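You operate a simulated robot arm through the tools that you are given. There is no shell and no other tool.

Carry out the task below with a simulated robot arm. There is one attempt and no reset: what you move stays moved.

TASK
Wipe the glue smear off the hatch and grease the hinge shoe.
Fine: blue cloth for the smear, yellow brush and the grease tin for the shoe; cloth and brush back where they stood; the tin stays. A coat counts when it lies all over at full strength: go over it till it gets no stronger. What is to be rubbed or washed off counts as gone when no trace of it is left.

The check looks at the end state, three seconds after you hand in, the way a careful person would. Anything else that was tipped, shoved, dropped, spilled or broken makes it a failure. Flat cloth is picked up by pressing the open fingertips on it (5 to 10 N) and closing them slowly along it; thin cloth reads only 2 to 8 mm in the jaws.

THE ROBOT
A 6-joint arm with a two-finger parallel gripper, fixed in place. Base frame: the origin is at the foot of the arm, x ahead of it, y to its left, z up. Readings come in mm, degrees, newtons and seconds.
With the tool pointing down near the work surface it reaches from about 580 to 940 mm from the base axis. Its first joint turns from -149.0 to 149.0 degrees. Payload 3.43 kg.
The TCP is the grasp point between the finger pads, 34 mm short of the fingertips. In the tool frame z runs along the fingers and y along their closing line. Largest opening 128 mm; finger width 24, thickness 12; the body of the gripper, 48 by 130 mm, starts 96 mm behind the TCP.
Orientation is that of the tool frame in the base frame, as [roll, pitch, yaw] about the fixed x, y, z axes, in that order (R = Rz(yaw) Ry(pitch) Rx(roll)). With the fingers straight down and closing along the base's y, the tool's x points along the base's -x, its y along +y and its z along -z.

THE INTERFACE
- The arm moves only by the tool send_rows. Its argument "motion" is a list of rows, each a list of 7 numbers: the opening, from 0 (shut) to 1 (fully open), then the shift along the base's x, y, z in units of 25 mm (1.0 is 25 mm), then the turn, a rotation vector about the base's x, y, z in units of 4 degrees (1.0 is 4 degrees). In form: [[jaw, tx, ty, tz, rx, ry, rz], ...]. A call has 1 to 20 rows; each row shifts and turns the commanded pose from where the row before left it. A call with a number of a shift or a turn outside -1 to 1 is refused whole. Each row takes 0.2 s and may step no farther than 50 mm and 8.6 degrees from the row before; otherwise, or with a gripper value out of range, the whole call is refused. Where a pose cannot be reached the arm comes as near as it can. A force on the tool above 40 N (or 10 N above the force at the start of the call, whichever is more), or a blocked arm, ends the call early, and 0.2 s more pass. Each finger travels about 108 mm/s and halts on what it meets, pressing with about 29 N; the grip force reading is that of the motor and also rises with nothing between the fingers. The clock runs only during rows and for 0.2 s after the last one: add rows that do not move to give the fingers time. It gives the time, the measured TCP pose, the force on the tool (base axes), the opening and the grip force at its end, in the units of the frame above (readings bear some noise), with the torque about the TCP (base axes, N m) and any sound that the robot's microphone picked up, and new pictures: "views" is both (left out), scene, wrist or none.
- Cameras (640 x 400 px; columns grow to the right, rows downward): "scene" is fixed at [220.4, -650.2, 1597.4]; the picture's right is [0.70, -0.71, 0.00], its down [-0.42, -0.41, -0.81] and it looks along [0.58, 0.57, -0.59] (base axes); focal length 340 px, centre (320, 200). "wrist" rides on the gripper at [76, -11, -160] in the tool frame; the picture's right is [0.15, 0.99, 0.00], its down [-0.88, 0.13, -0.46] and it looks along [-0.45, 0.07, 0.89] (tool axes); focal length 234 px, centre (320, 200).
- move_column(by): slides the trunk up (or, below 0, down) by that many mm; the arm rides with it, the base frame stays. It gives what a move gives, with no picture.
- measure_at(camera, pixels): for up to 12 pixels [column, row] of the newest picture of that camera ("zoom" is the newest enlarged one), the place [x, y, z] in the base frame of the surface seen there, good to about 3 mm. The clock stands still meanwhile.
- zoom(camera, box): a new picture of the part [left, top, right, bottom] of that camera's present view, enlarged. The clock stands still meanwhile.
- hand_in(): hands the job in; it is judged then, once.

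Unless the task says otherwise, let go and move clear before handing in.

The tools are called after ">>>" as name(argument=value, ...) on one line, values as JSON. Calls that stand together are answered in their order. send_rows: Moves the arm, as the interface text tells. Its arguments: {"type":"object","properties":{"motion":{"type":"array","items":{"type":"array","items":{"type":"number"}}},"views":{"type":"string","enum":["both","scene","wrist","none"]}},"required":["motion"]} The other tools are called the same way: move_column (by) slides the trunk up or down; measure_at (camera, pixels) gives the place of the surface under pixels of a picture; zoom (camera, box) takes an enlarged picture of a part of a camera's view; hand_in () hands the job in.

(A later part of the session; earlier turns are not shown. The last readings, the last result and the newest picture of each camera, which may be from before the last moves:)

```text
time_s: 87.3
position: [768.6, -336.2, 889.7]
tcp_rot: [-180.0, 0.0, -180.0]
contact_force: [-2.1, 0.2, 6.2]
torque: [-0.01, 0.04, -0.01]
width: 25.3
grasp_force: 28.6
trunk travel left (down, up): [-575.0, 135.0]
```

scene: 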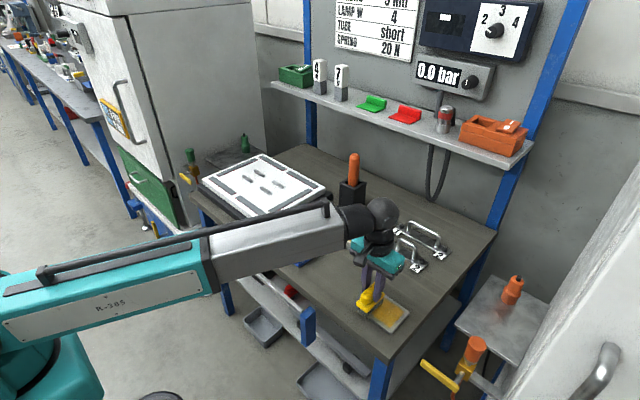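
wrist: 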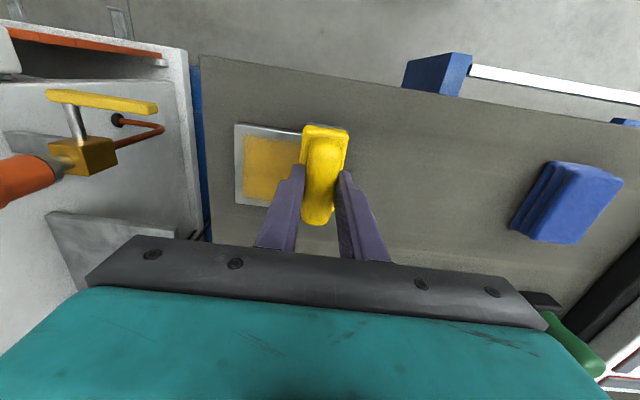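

>>> send_rows(motion=[[0.1, 0, -0.5, -0.01, 0, 0, 0], [0.1, 0, -0.5, -0.01, 0, 0, 0], [0.1, 0, -0.5, 0, 0, 0, 0], [0.1, 0, -0.5, 0, 0, 0, 0], [0.1, 0, -0.5, 0, 0, 0, 0], [0.1, 0, -0.5, 0, 0, 0, 0], [0.1, 0, 0, 0, 0, 0, 0]], views="none")

>>> send_rows(motion=[[0.1, 0, 0.5, 0, 0, 0, 0], [0.1, 0, 0.5, 0, 0, 0, 0], [0.1, 0, 0.5, 0, 0, 0, 0], [0.1, 0, 0.5, 0, 0, 0, 0], [0.1, 0, 0.5, 0, 0, 0, 0], [0.1, 0, 0.5, 0, 0, 0, 0], [0.1, 0, 0, 0, 0, 0, 0]], views="both")

>>> zoom(camera="scene", box=[350, 270, 430, 340])

>>> zoom(camera="wrist", box=[220, 80, 400, 240])

```text
time_s: 88.9
position: [770.2, -411.1, 890.7]
tcp_rot: [180.0, 0.1, -179.8]
contact_force: [0.9, 1.1, 4.5]
torque: [0.06, -0.01, 0.02]
width: 25.4
grasp_force: 28.9
trunk travel left (down, up): [-575.0, 135.0]
```

```text
time_s: 90.5
position: [769.1, -336.9, 890.1]
tcp_rot: [-180.0, -0.1, 179.9]
contact_force: [-0.3, -0.2, -0.4]
torque: [-0.03, 0.01, -0.01]
width: 25.2
grasp_force: 28.9
trunk travel left (down, up): [-575.0, 135.0]
```

scene: 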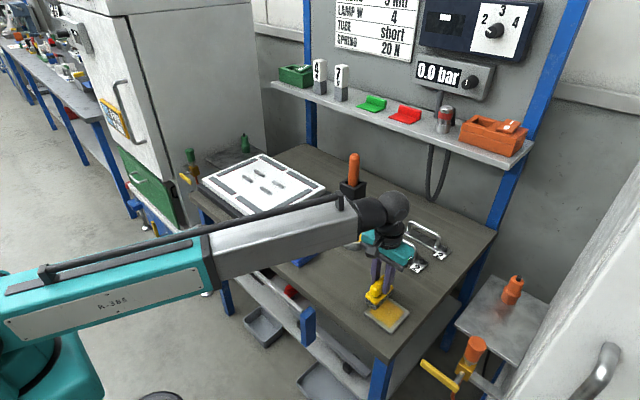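
wrist: 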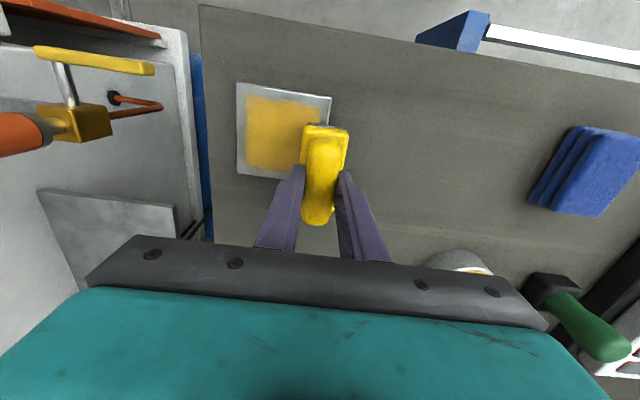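

```text
5.71 times, centred on (390, 305) of scene
```

zoom: 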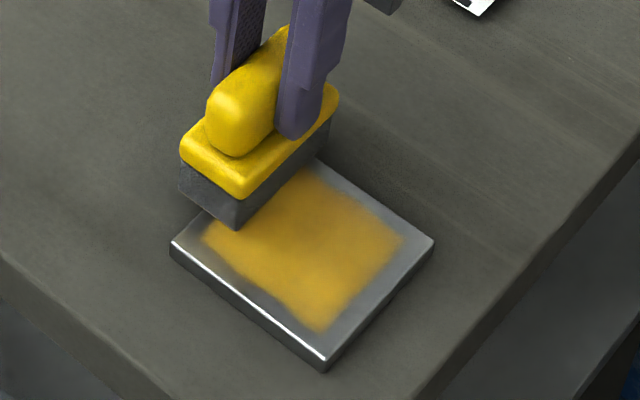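

```text
2.50 times, centred on (310, 160) of wrist
```

zoom: 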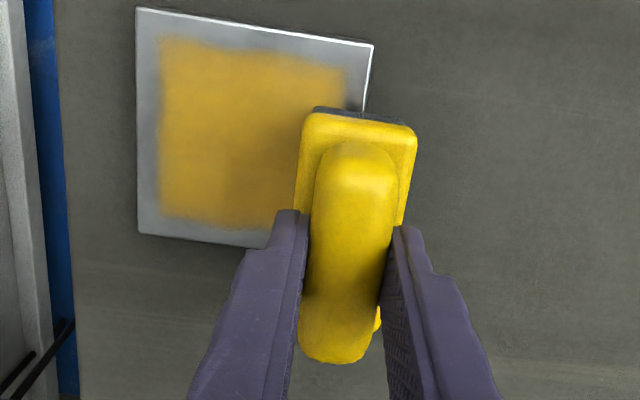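

The coat on the −x side is strong, and the +x part looks a bit paler. I'll press 1–1.5 mm more and go over the +x side again.

>>> send_rows(motion=[[0.1, 0, 0, -0.06, 0, 0, 0], [0.1, 0, -0.5, 0, 0, 0, 0], [0.1, 0, -0.5, 0, 0, 0, 0], [0.1, 0, -0.5, 0, 0, 0, 0], [0.1, 0, -0.5, 0, 0, 0, 0], [0.1, 0, -0.5, 0, 0, 0, 0], [0.1, 0, -0.5, 0, 0, 0, 0], [0.1, 0, 0, 0, 0, 0, 0]], views="none")

>>> send_rows(motion=[[0.1, 0, 0.5, 0, 0, 0, 0], [0.1, 0, 0.5, 0, 0, 0, 0], [0.1, 0, 0.5, 0, 0, 0, 0], [0.1, 0, 0.5, 0, 0, 0, 0], [0.1, 0, 0.5, 0, 0, 0, 0], [0.1, 0, 0.5, 0, 0, 0, 0], [0.1, 0, 0, 0, 0, 0, 0]], views="none")

```text
time_s: 92.3
position: [768.5, -413.2, 889.4]
tcp_rot: [-179.9, 0.2, -179.9]
contact_force: [0.4, 7.6, 23.8]
torque: [0.45, -0.02, -0.08]
width: 25.2
grasp_force: 29.1
trunk travel left (down, up): [-575.0, 135.0]
```

```text
time_s: 93.9
position: [768.4, -339.0, 889.5]
tcp_rot: [-179.9, 0.1, 180.0]
contact_force: [-1.8, -5.2, 17.1]
torque: [-0.41, -0.04, -0.05]
width: 25.0
grasp_force: 29.1
trunk travel left (down, up): [-575.0, 135.0]
```

>>> send_rows(motion=[[0.1, -0.3, 0, 0.01, 0, 0, 0], [0.1, -0.4, 0, 0, 0, 0, 0], [0.1, 0, -0.5, 0, 0, 0, 0], [0.1, 0, -0.5, 0, 0, 0, 0], [0.1, 0, -0.5, 0, 0, 0, 0], [0.1, 0, -0.5, 0, 0, 0, 0], [0.1, 0, -0.5, 0, 0, 0, 0], [0.1, 0, -0.5, 0, 0, 0, 0], [0.1, 0, 0.5, 0, 0, 0, 0], [0.1, 0, 0.5, 0, 0, 0, 0], [0.1, 0, 0.5, 0, 0, 0, 0], [0.1, 0, 0.5, 0, 0, 0, 0], [0.1, 0, 0.5, 0, 0, 0, 0], [0.1, 0, 0.5, 0, 0, 0, 0], [0.1, 0, 0, 0, 0, 0, 0]], views="none")

>>> send_rows(motion=[[0.1, 0, 0, 0.3, 0, 0, 0], [0.1, 0, 0.3, 0.8, 0, 0, 0], [0.1, 0, 0.8, 0.8, 0, 0, 0], [0.1, 0, 1, 0, 0, 0, 0], [0.1, 0, 1, 0, 0, 0, 0], [0.1, 0, 0, 0, 0, 0, 0]], views="both")

>>> zoom(camera="scene", box=[350, 270, 430, 340])

>>> zoom(camera="wrist", box=[140, 80, 300, 220])

```text
time_s: 97.1
position: [750.0, -336.5, 888.9]
tcp_rot: [180.0, 0.0, -179.9]
contact_force: [-0.5, -1.9, 9.2]
torque: [-0.25, 0.03, 0.04]
width: 25.2
grasp_force: 28.9
trunk travel left (down, up): [-575.0, 135.0]
```

```text
time_s: 98.5
position: [751.5, -260.3, 935.5]
tcp_rot: [-180.0, 0.0, -180.0]
contact_force: [-0.3, 0.7, -1.3]
torque: [-0.02, 0.0, -0.02]
width: 25.4
grasp_force: 29.1
trunk travel left (down, up): [-575.0, 135.0]
```

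scene: 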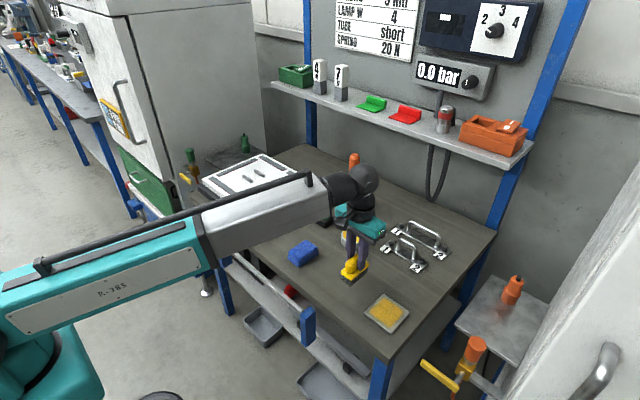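
wrist: 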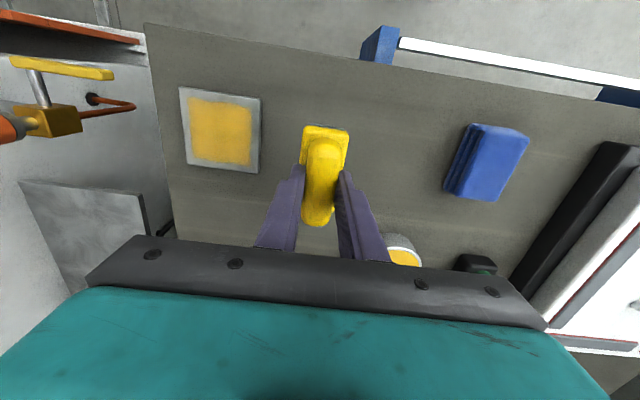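

```text
5.71 times, centred on (390, 305) of scene
```

zoom: 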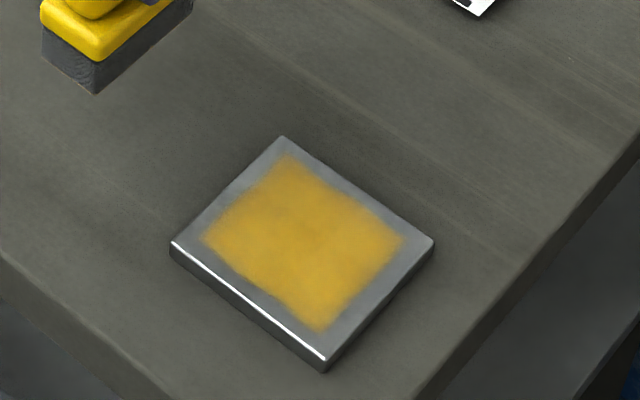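

```text
2.86 times, centred on (220, 150) of wrist
```

zoom: 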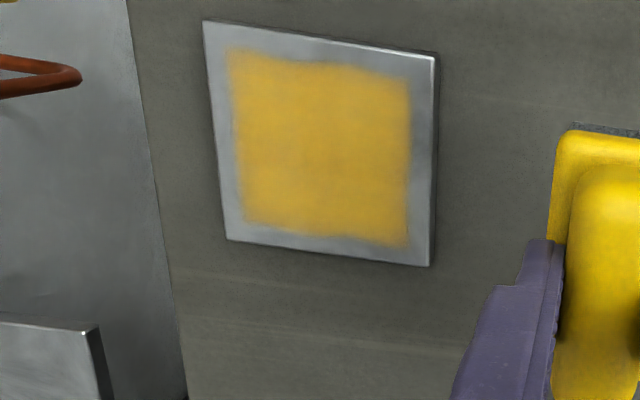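

The coat looks quite even with a steady outline. To make sure it's at full strength I'll re-dip the brush and go over it again, comparing pictures.

>>> send_rows(motion=[[0.1, 0, 0, 0.6, 0, 0, 0], [0.1, 0.5, 0.4, 0.5, 0, 0, 0], [0.1, 0.85, 0.72, 0, 0, 0, 0], [0.1, 0.85, 0.72, 0, 0, 0, 0], [0.1, 0.85, 0.72, 0, 0, 0, 0], [0.1, 0.85, 0.72, 0, 0, 0, 0], [0.1, 0.85, 0.72, 0, 0, 0, 0], [0.1, 0.85, 0.72, 0, 0, 0, 0], [0.1, 0.6, 0.5, 0, 0, 0, 0], [0.1, 0, 0, 0, 0, 0, 0]], views="none")

```text
time_s: 100.7
position: [907.2, -128.6, 965.8]
tcp_rot: [180.0, 0.0, -179.9]
contact_force: [-0.1, -0.6, -1.0]
torque: [0.01, 0.01, 0.02]
width: 25.4
grasp_force: 29.0
trunk travel left (down, up): [-575.0, 135.0]
```

>>> send_rows(motion=[[0.1, 0, -0.04, -0.8, 0, 0, 0], [0.1, 0, 0, -0.8, 0, 0, 0], [0.1, 0, 0, -0.36, 0, 0, 0], [0.1, 0, 0, 0, 0, 0, 0]], views="none")

>>> send_rows(motion=[[0.1, 0, 0, -0.04, 0, 0, 0], [0.1, 0, 0, -0.04, 0, 0, 0], [0.1, 0, 0, 0, 0, 0, 0]], views="none")

```text
time_s: 101.7
position: [908.1, -131.6, 914.9]
tcp_rot: [179.9, 0.1, 180.0]
contact_force: [-0.7, -0.2, 0.2]
torque: [-0.05, -0.02, 0.02]
width: 25.1
grasp_force: 29.0
trunk travel left (down, up): [-575.0, 135.0]
```

```text
time_s: 102.5
position: [908.4, -132.4, 912.6]
tcp_rot: [-179.9, 0.0, -180.0]
contact_force: [-0.7, -0.9, -0.4]
torque: [-0.02, -0.03, 0.01]
width: 25.4
grasp_force: 29.3
trunk travel left (down, up): [-575.0, 135.0]
```

>>> send_rows(motion=[[0.1, 0, 0, -0.04, 0, 0, 0], [0.1, 0, 0, 0, 0, 0, 0]], views="none")

>>> send_rows(motion=[[0.1, 0, 0, -0.04, 0, 0, 0], [0.1, 0, 0, 0, 0, 0, 0]], views="none")

```text
time_s: 103.1
position: [908.6, -131.0, 912.1]
tcp_rot: [-180.0, 0.0, 180.0]
contact_force: [1.6, -2.2, 8.1]
torque: [-0.02, 0.12, 0.01]
width: 25.2
grasp_force: 28.9
trunk travel left (down, up): [-575.0, 135.0]
```

```text
time_s: 103.7
position: [907.6, -130.9, 912.9]
tcp_rot: [180.0, 0.2, -179.9]
contact_force: [5.8, -1.4, 15.8]
torque: [-0.02, -0.04, -0.03]
width: 25.2
grasp_force: 29.2
trunk travel left (down, up): [-575.0, 135.0]
```

Contact with the grease is 15.8 N. I'll lift off and go back over the shoe.

>>> send_rows(motion=[[0.1, 0, 0, 0.1, 0, 0, 0], [0.1, 0, 0, 0.5, 0, 0, 0], [0.1, 0, 0, 0.9, 0, 0, 0], [0.1, 0, 0, 0.5, 0, 0, 0], [0.1, -0.62, -0.95, 0, 0, 0, 0], [0.1, -0.62, -0.95, 0, 0, 0, 0], [0.1, -0.62, -0.95, 0, 0, 0, 0], [0.1, -0.62, -0.95, 0, 0, 0, 0], [0.1, -0.62, -0.95, 0, 0, 0, 0], [0.1, -0.62, -0.95, 0, 0, 0, 0], [0.1, -0.62, -0.95, 0, 0, 0, 0], [0.1, -0.62, -0.95, 0, 0, 0, 0], [0.1, -0.62, -0.95, 0, 0, 0, 0], [0.1, -0.62, -0.95, -0.5, 0, 0, 0], [0.1, 0, 0, -0.8, 0, 0, 0], [0.1, 0, 0, -0.7, 0, 0, 0], [0.1, 0, 0, 0, 0, 0, 0]], views="wrist")

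```text
time_s: 107.3
position: [751.8, -369.7, 910.8]
tcp_rot: [180.0, 0.0, -179.9]
contact_force: [0.2, -0.6, -1.3]
torque: [-0.01, 0.01, 0.0]
width: 25.3
grasp_force: 29.0
trunk travel left (down, up): [-575.0, 135.0]
```

wrist: 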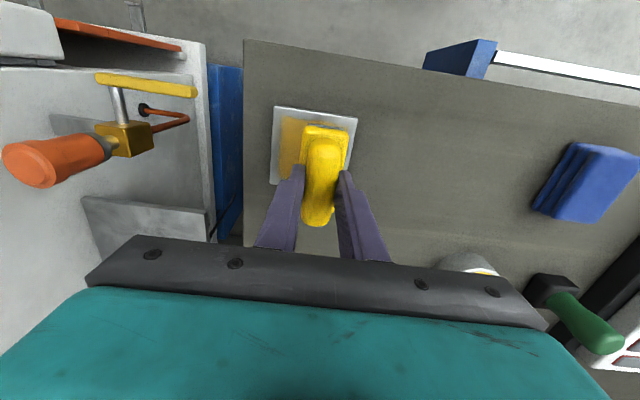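

>>> send_rows(motion=[[0.1, 0, 0, -0.5, 0, 0, 0], [0.1, 0, 0, -0.24, 0, 0, 0], [0.1, 0, 0, -0.06, 0, 0, 0], [0.1, 0, 0, 0, 0, 0, 0]], views="none")

>>> send_rows(motion=[[0.1, 0, 0, -0.04, 0, 0, 0], [0.1, 0, 0, 0, 0, 0, 0]], views="none")

```text
time_s: 108.3
position: [752.3, -367.5, 890.0]
tcp_rot: [-180.0, 0.0, -180.0]
contact_force: [-0.1, -0.2, -1.1]
torque: [0.04, 0.02, -0.01]
width: 25.3
grasp_force: 29.5
trunk travel left (down, up): [-575.0, 135.0]
```

```text
time_s: 108.9
position: [752.0, -368.8, 890.3]
tcp_rot: [-180.0, 0.0, -180.0]
contact_force: [0.4, 0.2, -1.0]
torque: [0.0, 0.01, 0.0]
width: 24.7
grasp_force: 29.5
trunk travel left (down, up): [-575.0, 135.0]
```

>>> send_rows(motion=[[0.1, 0, 0, -0.04, 0, 0, 0], [0.1, 0, 0, 0, 0, 0, 0]], views="none")

>>> send_rows(motion=[[0.1, 0, 0, -0.03, 0, 0, 0], [0.1, 0, 0, 0, 0, 0, 0]], views="none")

```text
time_s: 109.5
position: [751.3, -368.0, 888.0]
tcp_rot: [180.0, 0.1, -180.0]
contact_force: [-0.8, -0.2, 1.5]
torque: [-0.02, -0.1, -0.03]
width: 25.0
grasp_force: 28.6
trunk travel left (down, up): [-575.0, 135.0]
```

```text
time_s: 110.1
position: [751.2, -367.6, 888.1]
tcp_rot: [-180.0, 0.2, -179.9]
contact_force: [2.6, -0.2, 7.8]
torque: [0.05, 0.06, 0.0]
width: 25.2
grasp_force: 28.9
trunk travel left (down, up): [-575.0, 135.0]
```

Contact is 7.8 N. Now full y strokes at x≈751, then x≈735 and x≈767.

>>> send_rows(motion=[[0.1, 0, -0.45, -0.02, 0, 0, 0], [0.1, 0, -0.45, 0, 0, 0, 0], [0.1, 0, -0.45, 0, 0, 0, 0], [0.1, 0, -0.45, 0, 0, 0, 0], [0.1, 0, 0.5, 0, 0, 0, 0], [0.1, 0, 0.5, 0, 0, 0, 0], [0.1, 0, 0.5, 0, 0, 0, 0], [0.1, 0, 0.5, 0, 0, 0, 0], [0.1, 0, 0.5, 0, 0, 0, 0], [0.1, 0, 0.5, 0, 0, 0, 0], [0.1, 0, 0, 0, 0, 0, 0]], views="none")

>>> send_rows(motion=[[0.1, -0.35, 0, -0.01, 0, 0, 0], [0.1, -0.35, 0, -0.01, 0, 0, 0], [0.1, 0, -0.5, 0, 0, 0, 0], [0.1, 0, -0.5, 0, 0, 0, 0], [0.1, 0, -0.5, 0, 0, 0, 0], [0.1, 0, -0.5, 0, 0, 0, 0], [0.1, 0, -0.5, 0, 0, 0, 0], [0.1, 0, -0.5, 0, 0, 0, 0], [0.1, 0, 0, 0, 0, 0, 0]], views="none")

```text
time_s: 112.5
position: [751.4, -337.1, 888.2]
tcp_rot: [-180.0, 0.1, 180.0]
contact_force: [-0.7, -4.0, 19.5]
torque: [-0.44, 0.0, 0.03]
width: 25.1
grasp_force: 29.1
trunk travel left (down, up): [-575.0, 135.0]
```

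```text
time_s: 114.5
position: [735.6, -411.3, 887.6]
tcp_rot: [-179.9, 0.0, -179.9]
contact_force: [-1.8, 4.7, 13.5]
torque: [0.25, 0.0, 0.04]
width: 25.2
grasp_force: 29.2
trunk travel left (down, up): [-575.0, 135.0]
```

>>> send_rows(motion=[[0.1, 0, 0.5, 0, 0, 0, 0], [0.1, 0, 0.5, 0, 0, 0, 0], [0.1, 0, 0.5, 0, 0, 0, 0], [0.1, 0, 0.5, 0, 0, 0, 0], [0.1, 0, 0.5, 0, 0, 0, 0], [0.1, 0, 0.5, 0, 0, 0, 0], [0.1, 0.45, 0, 0.01, 0, 0, 0], [0.1, 0.45, 0, 0.01, 0, 0, 0], [0.1, 0.45, 0, 0.01, 0, 0, 0], [0.1, 0, 0, 0, 0, 0, 0]], views="none")

>>> send_rows(motion=[[0.1, 0, -0.5, 0, 0, 0, 0], [0.1, 0, -0.5, 0, 0, 0, 0], [0.1, 0, -0.5, 0, 0, 0, 0], [0.1, 0, -0.5, 0, 0, 0, 0], [0.1, 0, -0.5, 0, 0, 0, 0], [0.1, 0, -0.5, 0, 0, 0, 0], [0.1, 0, 0.5, 0, 0, 0, 0], [0.1, 0, 0.5, 0, 0, 0, 0], [0.1, 0, 0.5, 0, 0, 0, 0], [0.1, 0, 0.5, 0, 0, 0, 0], [0.1, 0, 0.5, 0, 0, 0, 0], [0.1, 0, 0.5, 0, 0, 0, 0], [0.1, 0, 0, 0, 0, 0, 0]], views="none")

>>> send_rows(motion=[[0.1, 0, 0, 0.3, 0, 0, 0], [0.1, -0.3, 0.3, 0.8, 0, 0, 0], [0.1, -0.4, 0.8, 0.8, 0, 0, 0], [0.1, 0, 1, 0, 0, 0, 0], [0.1, 0, 1, 0, 0, 0, 0], [0.1, 0, 0, 0, 0, 0, 0]], views="both")

>>> zoom(camera="scene", box=[350, 270, 430, 340])

>>> zoom(camera="wrist", box=[140, 80, 300, 220])

```text
time_s: 116.7
position: [768.3, -337.9, 887.5]
tcp_rot: [180.0, 0.0, -180.0]
contact_force: [-0.8, -0.6, 4.6]
torque: [-0.08, 0.11, 0.02]
width: 25.2
grasp_force: 28.8
trunk travel left (down, up): [-575.0, 135.0]
```

```text
time_s: 119.5
position: [766.6, -339.1, 886.6]
tcp_rot: [-180.0, 0.1, -180.0]
contact_force: [-0.4, -3.2, 9.1]
torque: [-0.21, 0.09, -0.01]
width: 25.4
grasp_force: 28.6
trunk travel left (down, up): [-575.0, 135.0]
```

```text
time_s: 120.9
position: [751.7, -261.1, 933.8]
tcp_rot: [-179.9, -0.1, -180.0]
contact_force: [0.3, 0.4, -1.2]
torque: [-0.02, 0.0, -0.02]
width: 25.2
grasp_force: 29.0
trunk travel left (down, up): [-575.0, 135.0]
```

scene: 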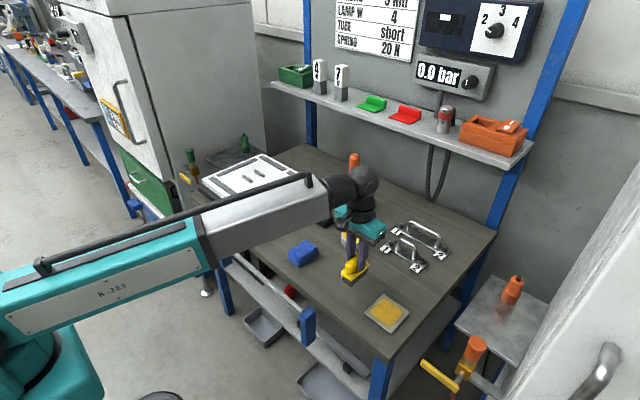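
wrist: 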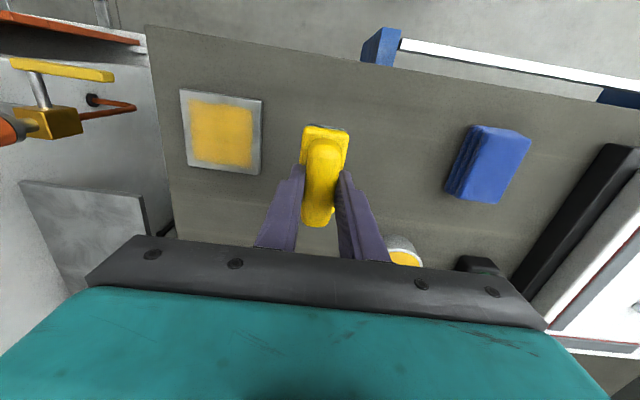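

```text
5.71 times, centred on (390, 305) of scene
```

zoom: 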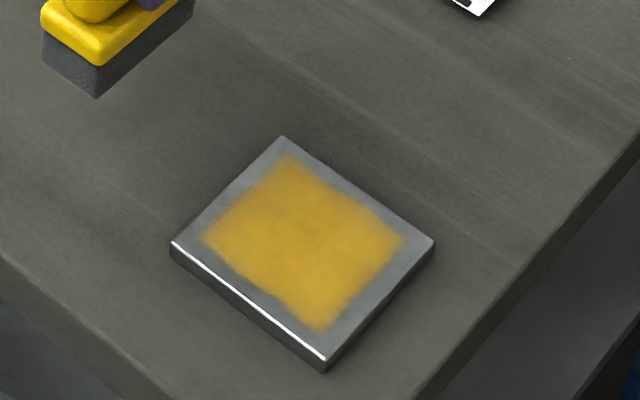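

```text
2.86 times, centred on (220, 150) of wrist
```

zoom: 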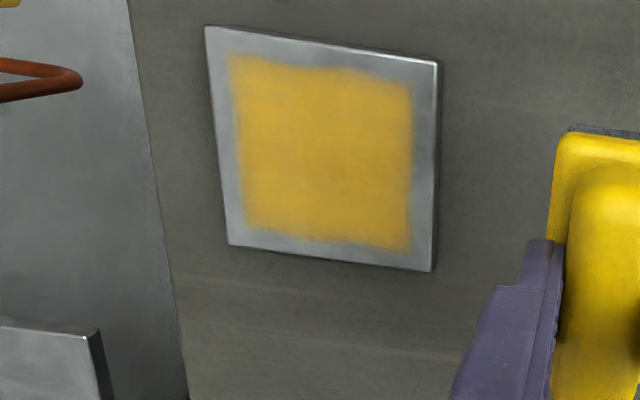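

The second round evened the coat slightly. I'll take a tight baseline zoom, then do a third round to check that it gets no stronger.

>>> zoom(camera="wrist", box=[175, 85, 270, 180])

>>> zoom(camera="scene", box=[360, 288, 416, 338])

>>> measure_at(camera="wrist", pixels=[[182, 92], [262, 101], [190, 167], [259, 173], [190, 99], [253, 107], [197, 158], [252, 165]])

```text
4.21 times, centred on (222, 132) of wrist
```

zoom: 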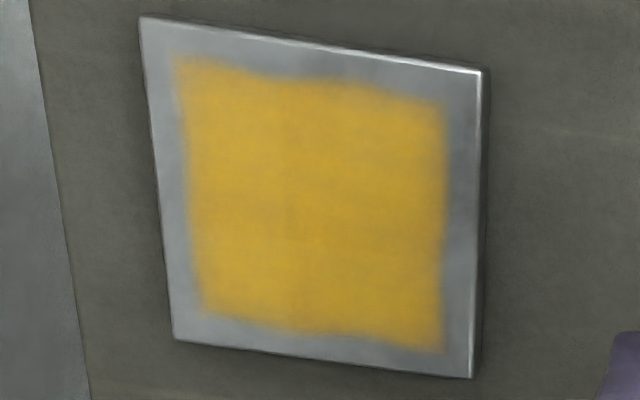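

```text
8.00 times, centred on (388, 313) of scene
```

zoom: 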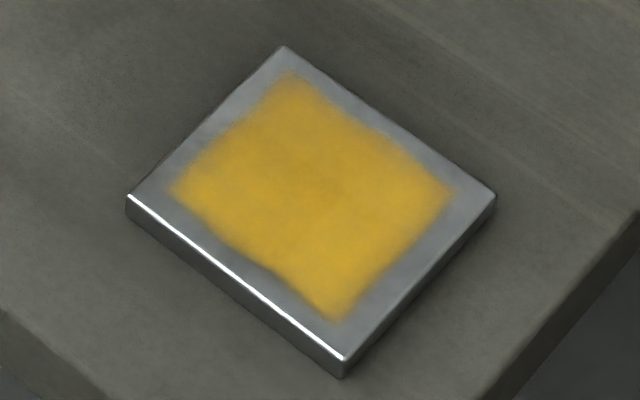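

```text
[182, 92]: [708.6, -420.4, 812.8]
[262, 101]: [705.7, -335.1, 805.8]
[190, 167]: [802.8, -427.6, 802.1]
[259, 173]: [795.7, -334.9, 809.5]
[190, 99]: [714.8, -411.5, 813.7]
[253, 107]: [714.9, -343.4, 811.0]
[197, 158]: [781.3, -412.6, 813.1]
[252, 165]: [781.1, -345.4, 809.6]
```

The shoe has not moved, and the coat is nearly uniform. I'll do a third dip and round to be sure it's saturated.

>>> send_rows(motion=[[0.1, 0, 0, 0.6, 0, 0, 0], [0.1, 0.5, 0.4, 0.5, 0, 0, 0], [0.1, 0.85, 0.72, 0, 0, 0, 0], [0.1, 0.85, 0.72, 0, 0, 0, 0], [0.1, 0.85, 0.72, 0, 0, 0, 0], [0.1, 0.85, 0.72, 0, 0, 0, 0], [0.1, 0.85, 0.72, 0, 0, 0, 0], [0.1, 0.85, 0.72, 0, 0, 0, 0], [0.1, 0.6, 0.5, 0, 0, 0, 0], [0.1, 0, 0, 0, 0, 0, 0]], views="none")

>>> send_rows(motion=[[0.1, 0, 0, -0.8, 0, 0, 0], [0.1, 0, 0, -0.8, 0, 0, 0], [0.1, 0, 0, -0.34, 0, 0, 0], [0.1, 0, 0, 0, 0, 0, 0]], views="scene")

```text
time_s: 123.1
position: [907.1, -128.9, 960.5]
tcp_rot: [180.0, 0.0, 179.9]
contact_force: [-0.9, -0.1, -0.5]
torque: [0.04, 0.0, 0.03]
width: 25.2
grasp_force: 28.6
trunk travel left (down, up): [-575.0, 135.0]
```

```text
time_s: 124.1
position: [906.4, -130.7, 912.7]
tcp_rot: [-179.9, 0.0, 180.0]
contact_force: [0.2, 0.5, -1.4]
torque: [-0.01, -0.01, -0.01]
width: 25.1
grasp_force: 28.9
trunk travel left (down, up): [-575.0, 135.0]
```

scene: 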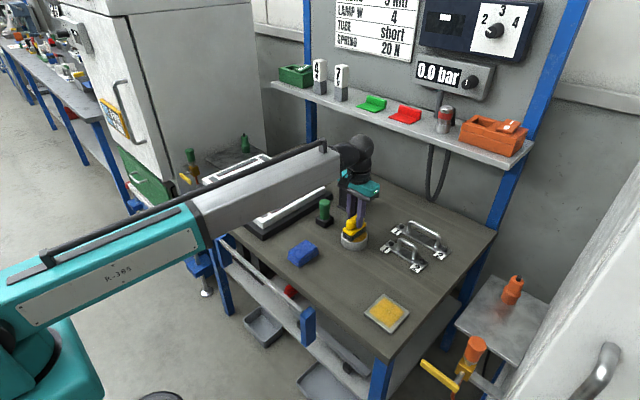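

>>> send_rows(motion=[[0.1, 0, 0, -0.04, 0, 0, 0], [0.1, 0, 0, 0, 0, 0, 0]], views="none")

>>> send_rows(motion=[[0.1, 0, 0, -0.04, 0, 0, 0], [0.1, 0, 0, 0, 0, 0, 0]], views="none")

```text
time_s: 124.7
position: [905.2, -130.4, 912.4]
tcp_rot: [-180.0, 0.0, -179.9]
contact_force: [0.4, 1.3, -1.0]
torque: [0.0, 0.02, -0.03]
width: 25.3
grasp_force: 29.3
trunk travel left (down, up): [-575.0, 135.0]
```

```text
time_s: 125.3
position: [906.6, -130.9, 911.1]
tcp_rot: [-180.0, 0.1, -179.9]
contact_force: [0.2, -0.4, -0.5]
torque: [-0.01, -0.06, -0.03]
width: 25.0
grasp_force: 28.6
trunk travel left (down, up): [-575.0, 135.0]
```

>>> send_rows(motion=[[0.1, 0, 0, -0.04, 0, 0, 0], [0.1, 0, 0, 0, 0, 0, 0]], views="none")

>>> send_rows(motion=[[0.1, 0, 0, -0.02, 0, 0, 0], [0.1, 0, 0, 0, 0, 0, 0]], views="none")

```text
time_s: 125.9
position: [906.1, -130.6, 911.8]
tcp_rot: [-180.0, 0.1, -179.9]
contact_force: [1.3, -1.4, 6.2]
torque: [-0.06, 0.06, 0.03]
width: 25.4
grasp_force: 28.5
trunk travel left (down, up): [-575.0, 135.0]
```

```text
time_s: 126.5
position: [906.0, -130.4, 910.8]
tcp_rot: [-179.9, 0.2, 179.9]
contact_force: [4.3, -3.4, 14.2]
torque: [-0.06, -0.01, 0.04]
width: 25.0
grasp_force: 28.8
trunk travel left (down, up): [-575.0, 135.0]
```

Dipped at 14 N. I'll go back to the shoe for the third round.

>>> send_rows(motion=[[0.1, 0, 0, 0.1, 0, 0, 0], [0.1, 0, 0, 0.5, 0, 0, 0], [0.1, 0, 0, 0.9, 0, 0, 0], [0.1, 0, 0, 0.5, 0, 0, 0], [0.1, -0.62, -0.95, 0, 0, 0, 0], [0.1, -0.62, -0.95, 0, 0, 0, 0], [0.1, -0.62, -0.95, 0, 0, 0, 0], [0.1, -0.62, -0.95, 0, 0, 0, 0], [0.1, -0.62, -0.95, 0, 0, 0, 0], [0.1, -0.62, -0.95, 0, 0, 0, 0], [0.1, -0.62, -0.95, 0, 0, 0, 0], [0.1, -0.62, -0.95, 0, 0, 0, 0], [0.1, -0.62, -0.95, 0, 0, 0, 0], [0.1, -0.62, -0.95, -0.5, 0, 0, 0], [0.1, 0, 0, -0.8, 0, 0, 0], [0.1, 0, 0, -0.7, 0, 0, 0], [0.1, 0, 0, -0.5, 0, 0, 0], [0.1, 0, 0, -0.22, 0, 0, 0], [0.1, 0, 0, 0, 0, 0, 0]], views="none")

>>> send_rows(motion=[[0.1, 0, 0, -0.04, 0, 0, 0], [0.1, 0, 0, -0.04, 0, 0, 0], [0.1, 0, 0, 0, 0, 0, 0]], views="none")

```text
time_s: 130.5
position: [750.6, -367.7, 891.8]
tcp_rot: [179.9, 0.0, 180.0]
contact_force: [0.2, -0.2, -0.9]
torque: [0.03, -0.02, -0.02]
width: 25.0
grasp_force: 29.2
trunk travel left (down, up): [-575.0, 135.0]
```

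```text
time_s: 131.3
position: [751.2, -368.1, 889.7]
tcp_rot: [179.9, 0.0, 180.0]
contact_force: [0.6, -0.1, -1.5]
torque: [0.02, -0.01, 0.01]
width: 25.1
grasp_force: 29.1
trunk travel left (down, up): [-575.0, 135.0]
```

>>> send_rows(motion=[[0.1, 0, 0, -0.06, 0, 0, 0], [0.1, 0, 0, -0.04, 0, 0, 0], [0.1, 0, 0, 0, 0, 0, 0]], views="none")

>>> send_rows(motion=[[0.1, 0, 0, -0.04, 0, 0, 0], [0.1, 0, 0, 0, 0, 0, 0]], views="none")

```text
time_s: 132.1
position: [750.9, -367.5, 888.4]
tcp_rot: [-179.9, 0.0, 179.8]
contact_force: [-0.8, 1.1, -1.1]
torque: [0.0, 0.02, -0.03]
width: 25.3
grasp_force: 28.1
trunk travel left (down, up): [-575.0, 135.0]
```

```text
time_s: 132.7
position: [751.9, -367.2, 887.3]
tcp_rot: [180.0, 0.1, -180.0]
contact_force: [2.8, 1.1, 7.9]
torque: [0.08, 0.05, 0.03]
width: 25.3
grasp_force: 28.9
trunk travel left (down, up): [-575.0, 135.0]
```

Contact is 7.9 N. Third round of strokes.

>>> send_rows(motion=[[0.1, 0, -0.45, -0.02, 0, 0, 0], [0.1, 0, -0.45, 0, 0, 0, 0], [0.1, 0, -0.45, 0, 0, 0, 0], [0.1, 0, -0.45, 0, 0, 0, 0], [0.1, 0, 0.4, 0, 0, 0, 0], [0.1, 0, 0.4, 0, 0, 0, 0], [0.1, 0, 0.4, 0, 0, 0, 0], [0.1, 0, 0.4, 0, 0, 0, 0], [0.1, 0, 0.4, 0, 0, 0, 0], [0.1, 0, 0.4, 0, 0, 0, 0], [0.1, 0, 0.4, 0, 0, 0, 0], [0.1, 0, 0.2, 0, 0, 0, 0], [0.1, 0, 0, 0, 0, 0, 0]], views="none")

>>> send_rows(motion=[[0.1, -0.35, 0, -0.01, 0, 0, 0], [0.1, -0.35, 0, -0.01, 0, 0, 0], [0.1, 0, -0.4, 0, 0, 0, 0], [0.1, 0, -0.4, 0, 0, 0, 0], [0.1, 0, -0.4, 0, 0, 0, 0], [0.1, 0, -0.4, 0, 0, 0, 0], [0.1, 0, -0.4, 0, 0, 0, 0], [0.1, 0, -0.4, 0, 0, 0, 0], [0.1, 0, -0.4, 0, 0, 0, 0], [0.1, 0, -0.2, 0, 0, 0, 0], [0.1, 0, 0, 0, 0, 0, 0]], views="none")

>>> send_rows(motion=[[0.1, 0, 0.4, 0, 0, 0, 0], [0.1, 0, 0.4, 0, 0, 0, 0], [0.1, 0, 0.4, 0, 0, 0, 0], [0.1, 0, 0.4, 0, 0, 0, 0], [0.1, 0, 0.4, 0, 0, 0, 0], [0.1, 0, 0.4, 0, 0, 0, 0], [0.1, 0, 0.4, 0, 0, 0, 0], [0.1, 0, 0.2, 0, 0, 0, 0], [0.1, 0.45, 0, 0.01, 0, 0, 0], [0.1, 0.45, 0, 0.01, 0, 0, 0], [0.1, 0.45, 0, 0, 0, 0, 0], [0.1, 0, 0, 0, 0, 0, 0]], views="none")

```text
time_s: 135.5
position: [750.4, -337.9, 887.2]
tcp_rot: [-180.0, 0.1, 180.0]
contact_force: [0.1, -3.7, 10.0]
torque: [-0.27, 0.0, -0.02]
width: 25.3
grasp_force: 28.8
trunk travel left (down, up): [-575.0, 135.0]
```

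```text
time_s: 137.9
position: [732.6, -412.9, 886.4]
tcp_rot: [-179.8, 0.2, -179.9]
contact_force: [-1.7, 5.9, 18.2]
torque: [0.38, -0.02, 0.05]
width: 25.4
grasp_force: 29.2
trunk travel left (down, up): [-575.0, 135.0]
```

```text
time_s: 140.5
position: [766.2, -339.3, 886.8]
tcp_rot: [180.0, 0.0, -180.0]
contact_force: [-2.4, 0.0, 14.3]
torque: [-0.05, 0.44, -0.01]
width: 25.4
grasp_force: 29.8
trunk travel left (down, up): [-575.0, 135.0]
```

>>> send_rows(motion=[[0.1, 0, -0.4, 0, 0, 0, 0], [0.1, 0, -0.4, 0, 0, 0, 0], [0.1, 0, -0.4, 0, 0, 0, 0], [0.1, 0, -0.4, 0, 0, 0, 0], [0.1, 0, -0.4, 0, 0, 0, 0], [0.1, 0, -0.4, 0, 0, 0, 0], [0.1, 0, -0.4, 0, 0, 0, 0], [0.1, 0, -0.2, 0, 0, 0, 0], [0.1, 0, 0.4, 0, 0, 0, 0], [0.1, 0, 0.4, 0, 0, 0, 0], [0.1, 0, 0.4, 0, 0, 0, 0], [0.1, 0, 0.4, 0, 0, 0, 0], [0.1, 0, 0.4, 0, 0, 0, 0], [0.1, 0, 0.4, 0, 0, 0, 0], [0.1, 0, 0.4, 0, 0, 0, 0], [0.1, 0, 0.2, 0, 0, 0, 0], [0.1, 0, 0, 0, 0, 0, 0]], views="none")

>>> send_rows(motion=[[0.1, 0, 0, 0.3, 0, 0, 0], [0.1, -0.3, 0.3, 0.8, 0, 0, 0], [0.1, -0.35, 0.8, 0.85, 0, 0, 0], [0.1, 0, 1, 0, 0, 0, 0], [0.1, 0, 1, 0, 0, 0, 0], [0.1, 0, 0, 0, 0, 0, 0]], views="both")

>>> zoom(camera="wrist", box=[175, 85, 270, 180])

>>> zoom(camera="scene", box=[360, 288, 416, 338])

```text
time_s: 144.1
position: [767.3, -339.1, 887.4]
tcp_rot: [-180.0, 0.0, 179.9]
contact_force: [0.2, -3.2, 9.9]
torque: [-0.32, 0.03, 0.01]
width: 25.3
grasp_force: 29.2
trunk travel left (down, up): [-575.0, 135.0]
```

```text
time_s: 145.5
position: [751.4, -259.5, 935.4]
tcp_rot: [180.0, 0.1, -180.0]
contact_force: [0.5, -0.7, -0.6]
torque: [-0.01, 0.0, 0.0]
width: 25.1
grasp_force: 29.1
trunk travel left (down, up): [-575.0, 135.0]
```

scene: 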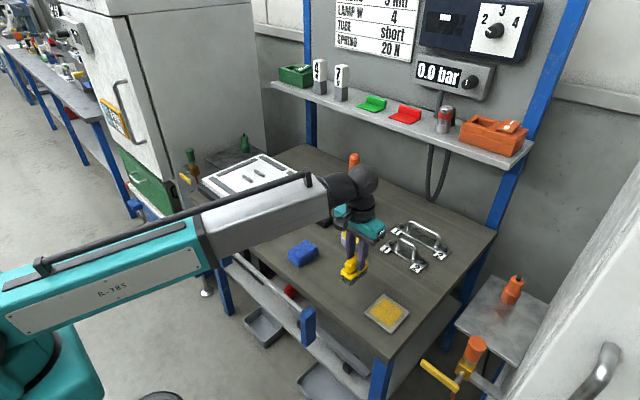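
wrist: 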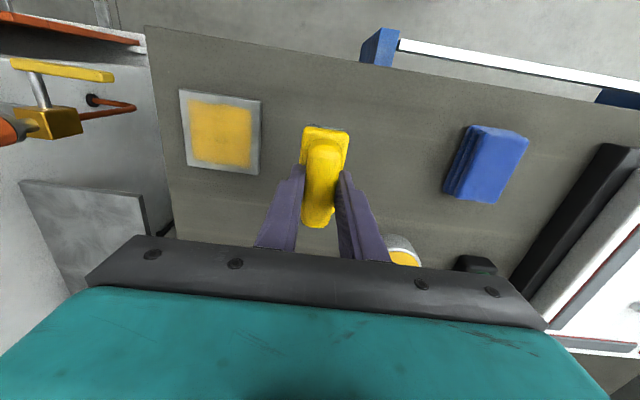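

```text
4.21 times, centred on (222, 132) of wrist
```

zoom: 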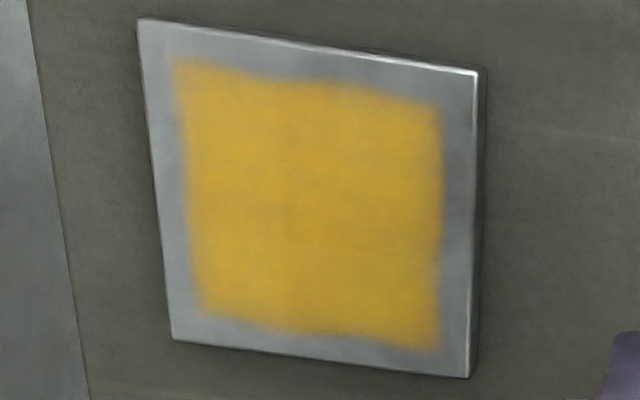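

```text
8.00 times, centred on (388, 313) of scene
```

zoom: 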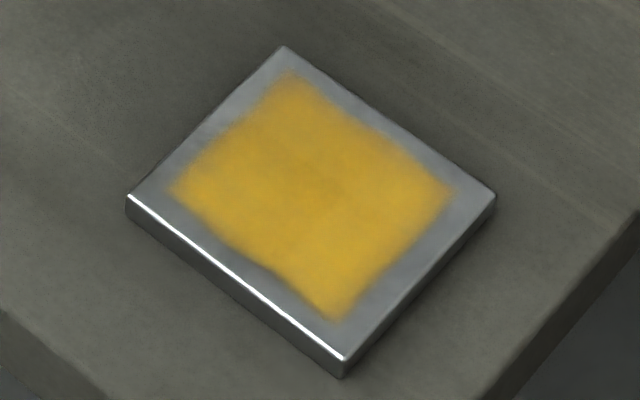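

The coat looks identical to the previous round (same outline and strength), so it's saturated. Now I'll put the brush back at (740,−220).

>>> send_rows(motion=[[0.1, -0.22, 0.8, 0, 0, 0, 0], [0.1, -0.22, 0.8, 0, 0, 0, 0], [0.1, 0, 0, -0.8, 0, 0, 0], [0.1, 0, 0, -0.8, 0, 0, 0], [0.1, 0, 0, -0.4, 0, 0, 0], [0.1, 0, 0, 0, 0, 0, 0]], views="both")

```text
time_s: 146.9
position: [739.3, -220.3, 884.7]
tcp_rot: [180.0, 0.0, 179.9]
contact_force: [-0.1, 0.6, -1.1]
torque: [0.03, 0.0, 0.0]
width: 25.3
grasp_force: 29.3
trunk travel left (down, up): [-575.0, 135.0]
```

scene: 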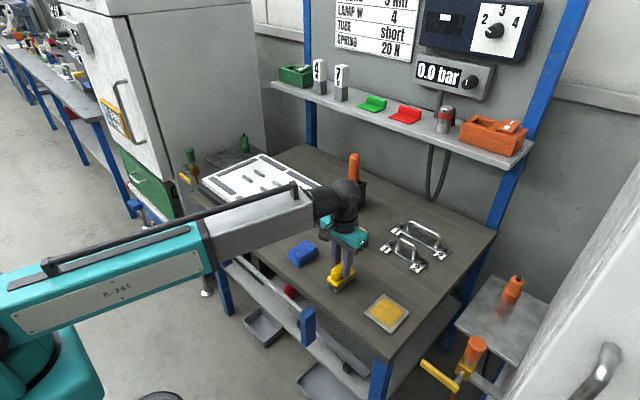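
wrist: 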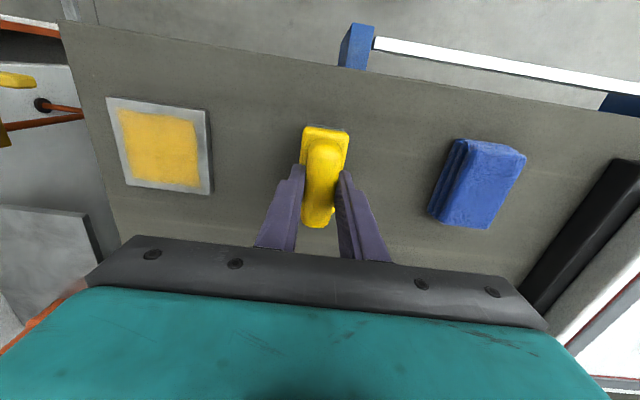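

The brush is right above its spot. I'll step down until it touches the table.

>>> send_rows(motion=[[0.1, 0.03, 0.02, -0.12, 0, 0, 0], [0.1, 0, 0, -0.08, 0, 0, 0], [0.1, 0, 0, -0.04, 0, 0, 0], [0.1, 0, 0, 0, 0, 0, 0]], views="none")

>>> send_rows(motion=[[0.1, 0, 0, -0.04, 0, 0, 0], [0.1, 0, 0, 0, 0, 0, 0]], views="none")

>>> send_rows(motion=[[0.1, 0, 0, -0.04, 0, 0, 0], [0.1, 0, 0, 0, 0, 0, 0]], views="none")

```text
time_s: 147.9
position: [740.5, -220.1, 879.2]
tcp_rot: [-180.0, 0.1, -180.0]
contact_force: [0.0, -0.1, -1.1]
torque: [0.01, -0.01, 0.03]
width: 25.1
grasp_force: 29.0
trunk travel left (down, up): [-575.0, 135.0]
```

```text
time_s: 148.5
position: [740.3, -219.0, 877.8]
tcp_rot: [-180.0, 0.0, 180.0]
contact_force: [0.1, -0.4, -0.9]
torque: [-0.01, -0.02, 0.02]
width: 25.3
grasp_force: 28.9
trunk travel left (down, up): [-575.0, 135.0]
```

```text
time_s: 149.1
position: [739.7, -218.8, 876.9]
tcp_rot: [-180.0, 0.0, 180.0]
contact_force: [0.3, -0.9, -0.5]
torque: [0.02, -0.01, 0.03]
width: 25.2
grasp_force: 28.5
trunk travel left (down, up): [-575.0, 135.0]
```

>>> send_rows(motion=[[0.1, 0, 0, -0.04, 0, 0, 0], [0.1, 0, 0, 0, 0, 0, 0]], views="none")

>>> send_rows(motion=[[0.1, 0, 0, -0.03, 0, 0, 0], [0.1, 0, 0, 0, 0, 0, 0]], views="none")

```text
time_s: 149.7
position: [741.4, -220.2, 877.2]
tcp_rot: [-179.9, 0.0, -180.0]
contact_force: [0.3, 0.1, -0.7]
torque: [0.01, -0.01, 0.0]
width: 25.0
grasp_force: 28.8
trunk travel left (down, up): [-575.0, 135.0]
```

```text
time_s: 150.3
position: [739.7, -220.0, 875.2]
tcp_rot: [179.9, 0.1, -179.9]
contact_force: [-0.4, -0.3, 0.7]
torque: [-0.01, -0.11, 0.01]
width: 25.5
grasp_force: 28.3
trunk travel left (down, up): [-575.0, 135.0]
```

>>> send_rows(motion=[[0.1, 0, 0, -0.02, 0, 0, 0], [0.1, 0, 0, 0, 0, 0, 0]], views="wrist")

```text
time_s: 150.9
position: [740.4, -219.5, 875.7]
tcp_rot: [-179.9, 0.2, 180.0]
contact_force: [-1.4, 0.8, 8.3]
torque: [0.07, 0.11, -0.01]
width: 25.2
grasp_force: 29.2
trunk travel left (down, up): [-575.0, 135.0]
```

wrist: 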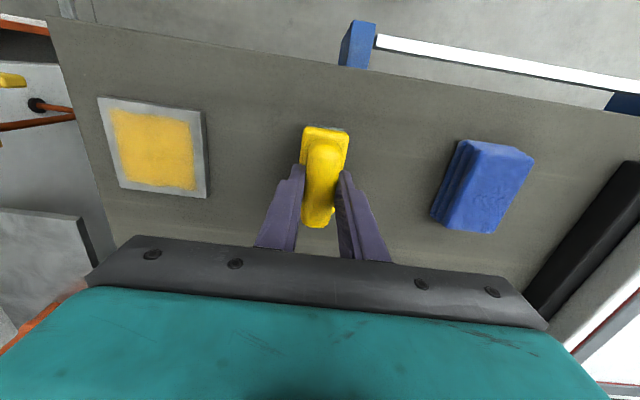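

The brush stands on the table with 8 N. I'll ease 0.7 mm, open the jaws and lift straight up.

>>> send_rows(motion=[[0.1, 0, 0, 0.03, 0, 0, 0], [0.22, 0, 0, 0, 0, 0, 0], [0.35, 0, 0, 0, 0, 0, 0], [0.5, 0, 0, 0, 0, 0, 0], [0.6, 0, 0, 0, 0, 0, 0], [0.6, 0, 0, 0.3, 0, 0, 0], [0.6, 0, 0, 0.8, 0, 0, 0], [0.6, 0, 0, 1, 0, 0, 0], [0.6, 0, 0, 1, 0, 0, 0], [0.6, 0, 0, 1, 0, 0, 0], [0.6, 0, 0, 0, 0, 0, 0]], views="both")

>>> zoom(camera="scene", box=[280, 220, 420, 340])

>>> zoom(camera="wrist", box=[140, 80, 500, 280])

```text
time_s: 153.3
position: [741.8, -217.7, 977.6]
tcp_rot: [180.0, 0.0, 179.9]
contact_force: [0.1, -1.1, -0.4]
torque: [-0.02, -0.03, 0.0]
width: 77.1
grasp_force: 0.0
trunk travel left (down, up): [-575.0, 135.0]
```

scene: 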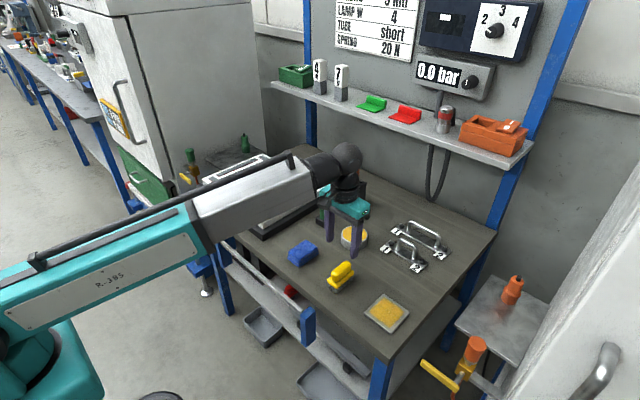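
wrist: 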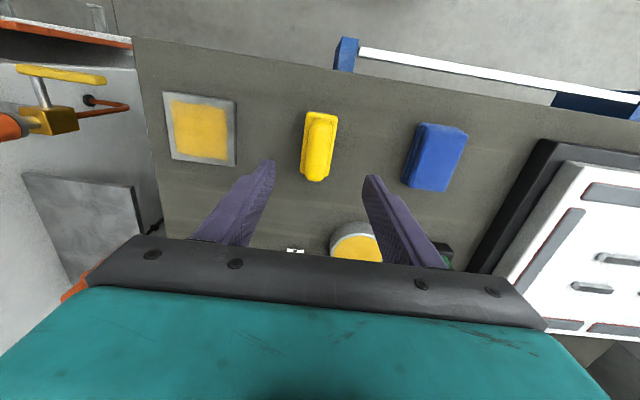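

```text
3.33 times, centred on (350, 280) of scene
```

zoom: 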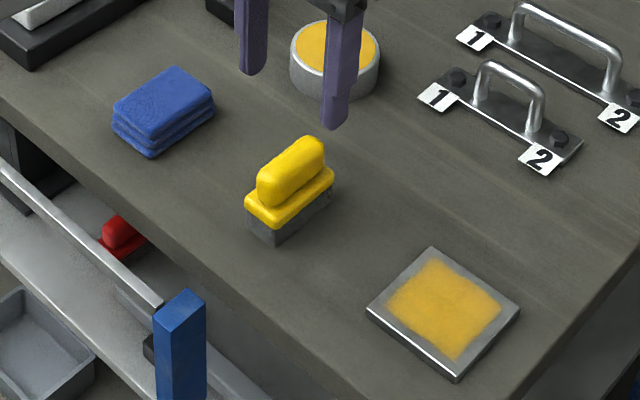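

```text
1.78 times, centred on (320, 180) of wrist
```

zoom: 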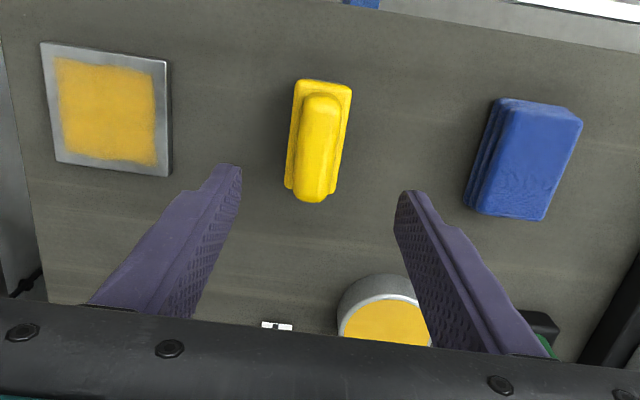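

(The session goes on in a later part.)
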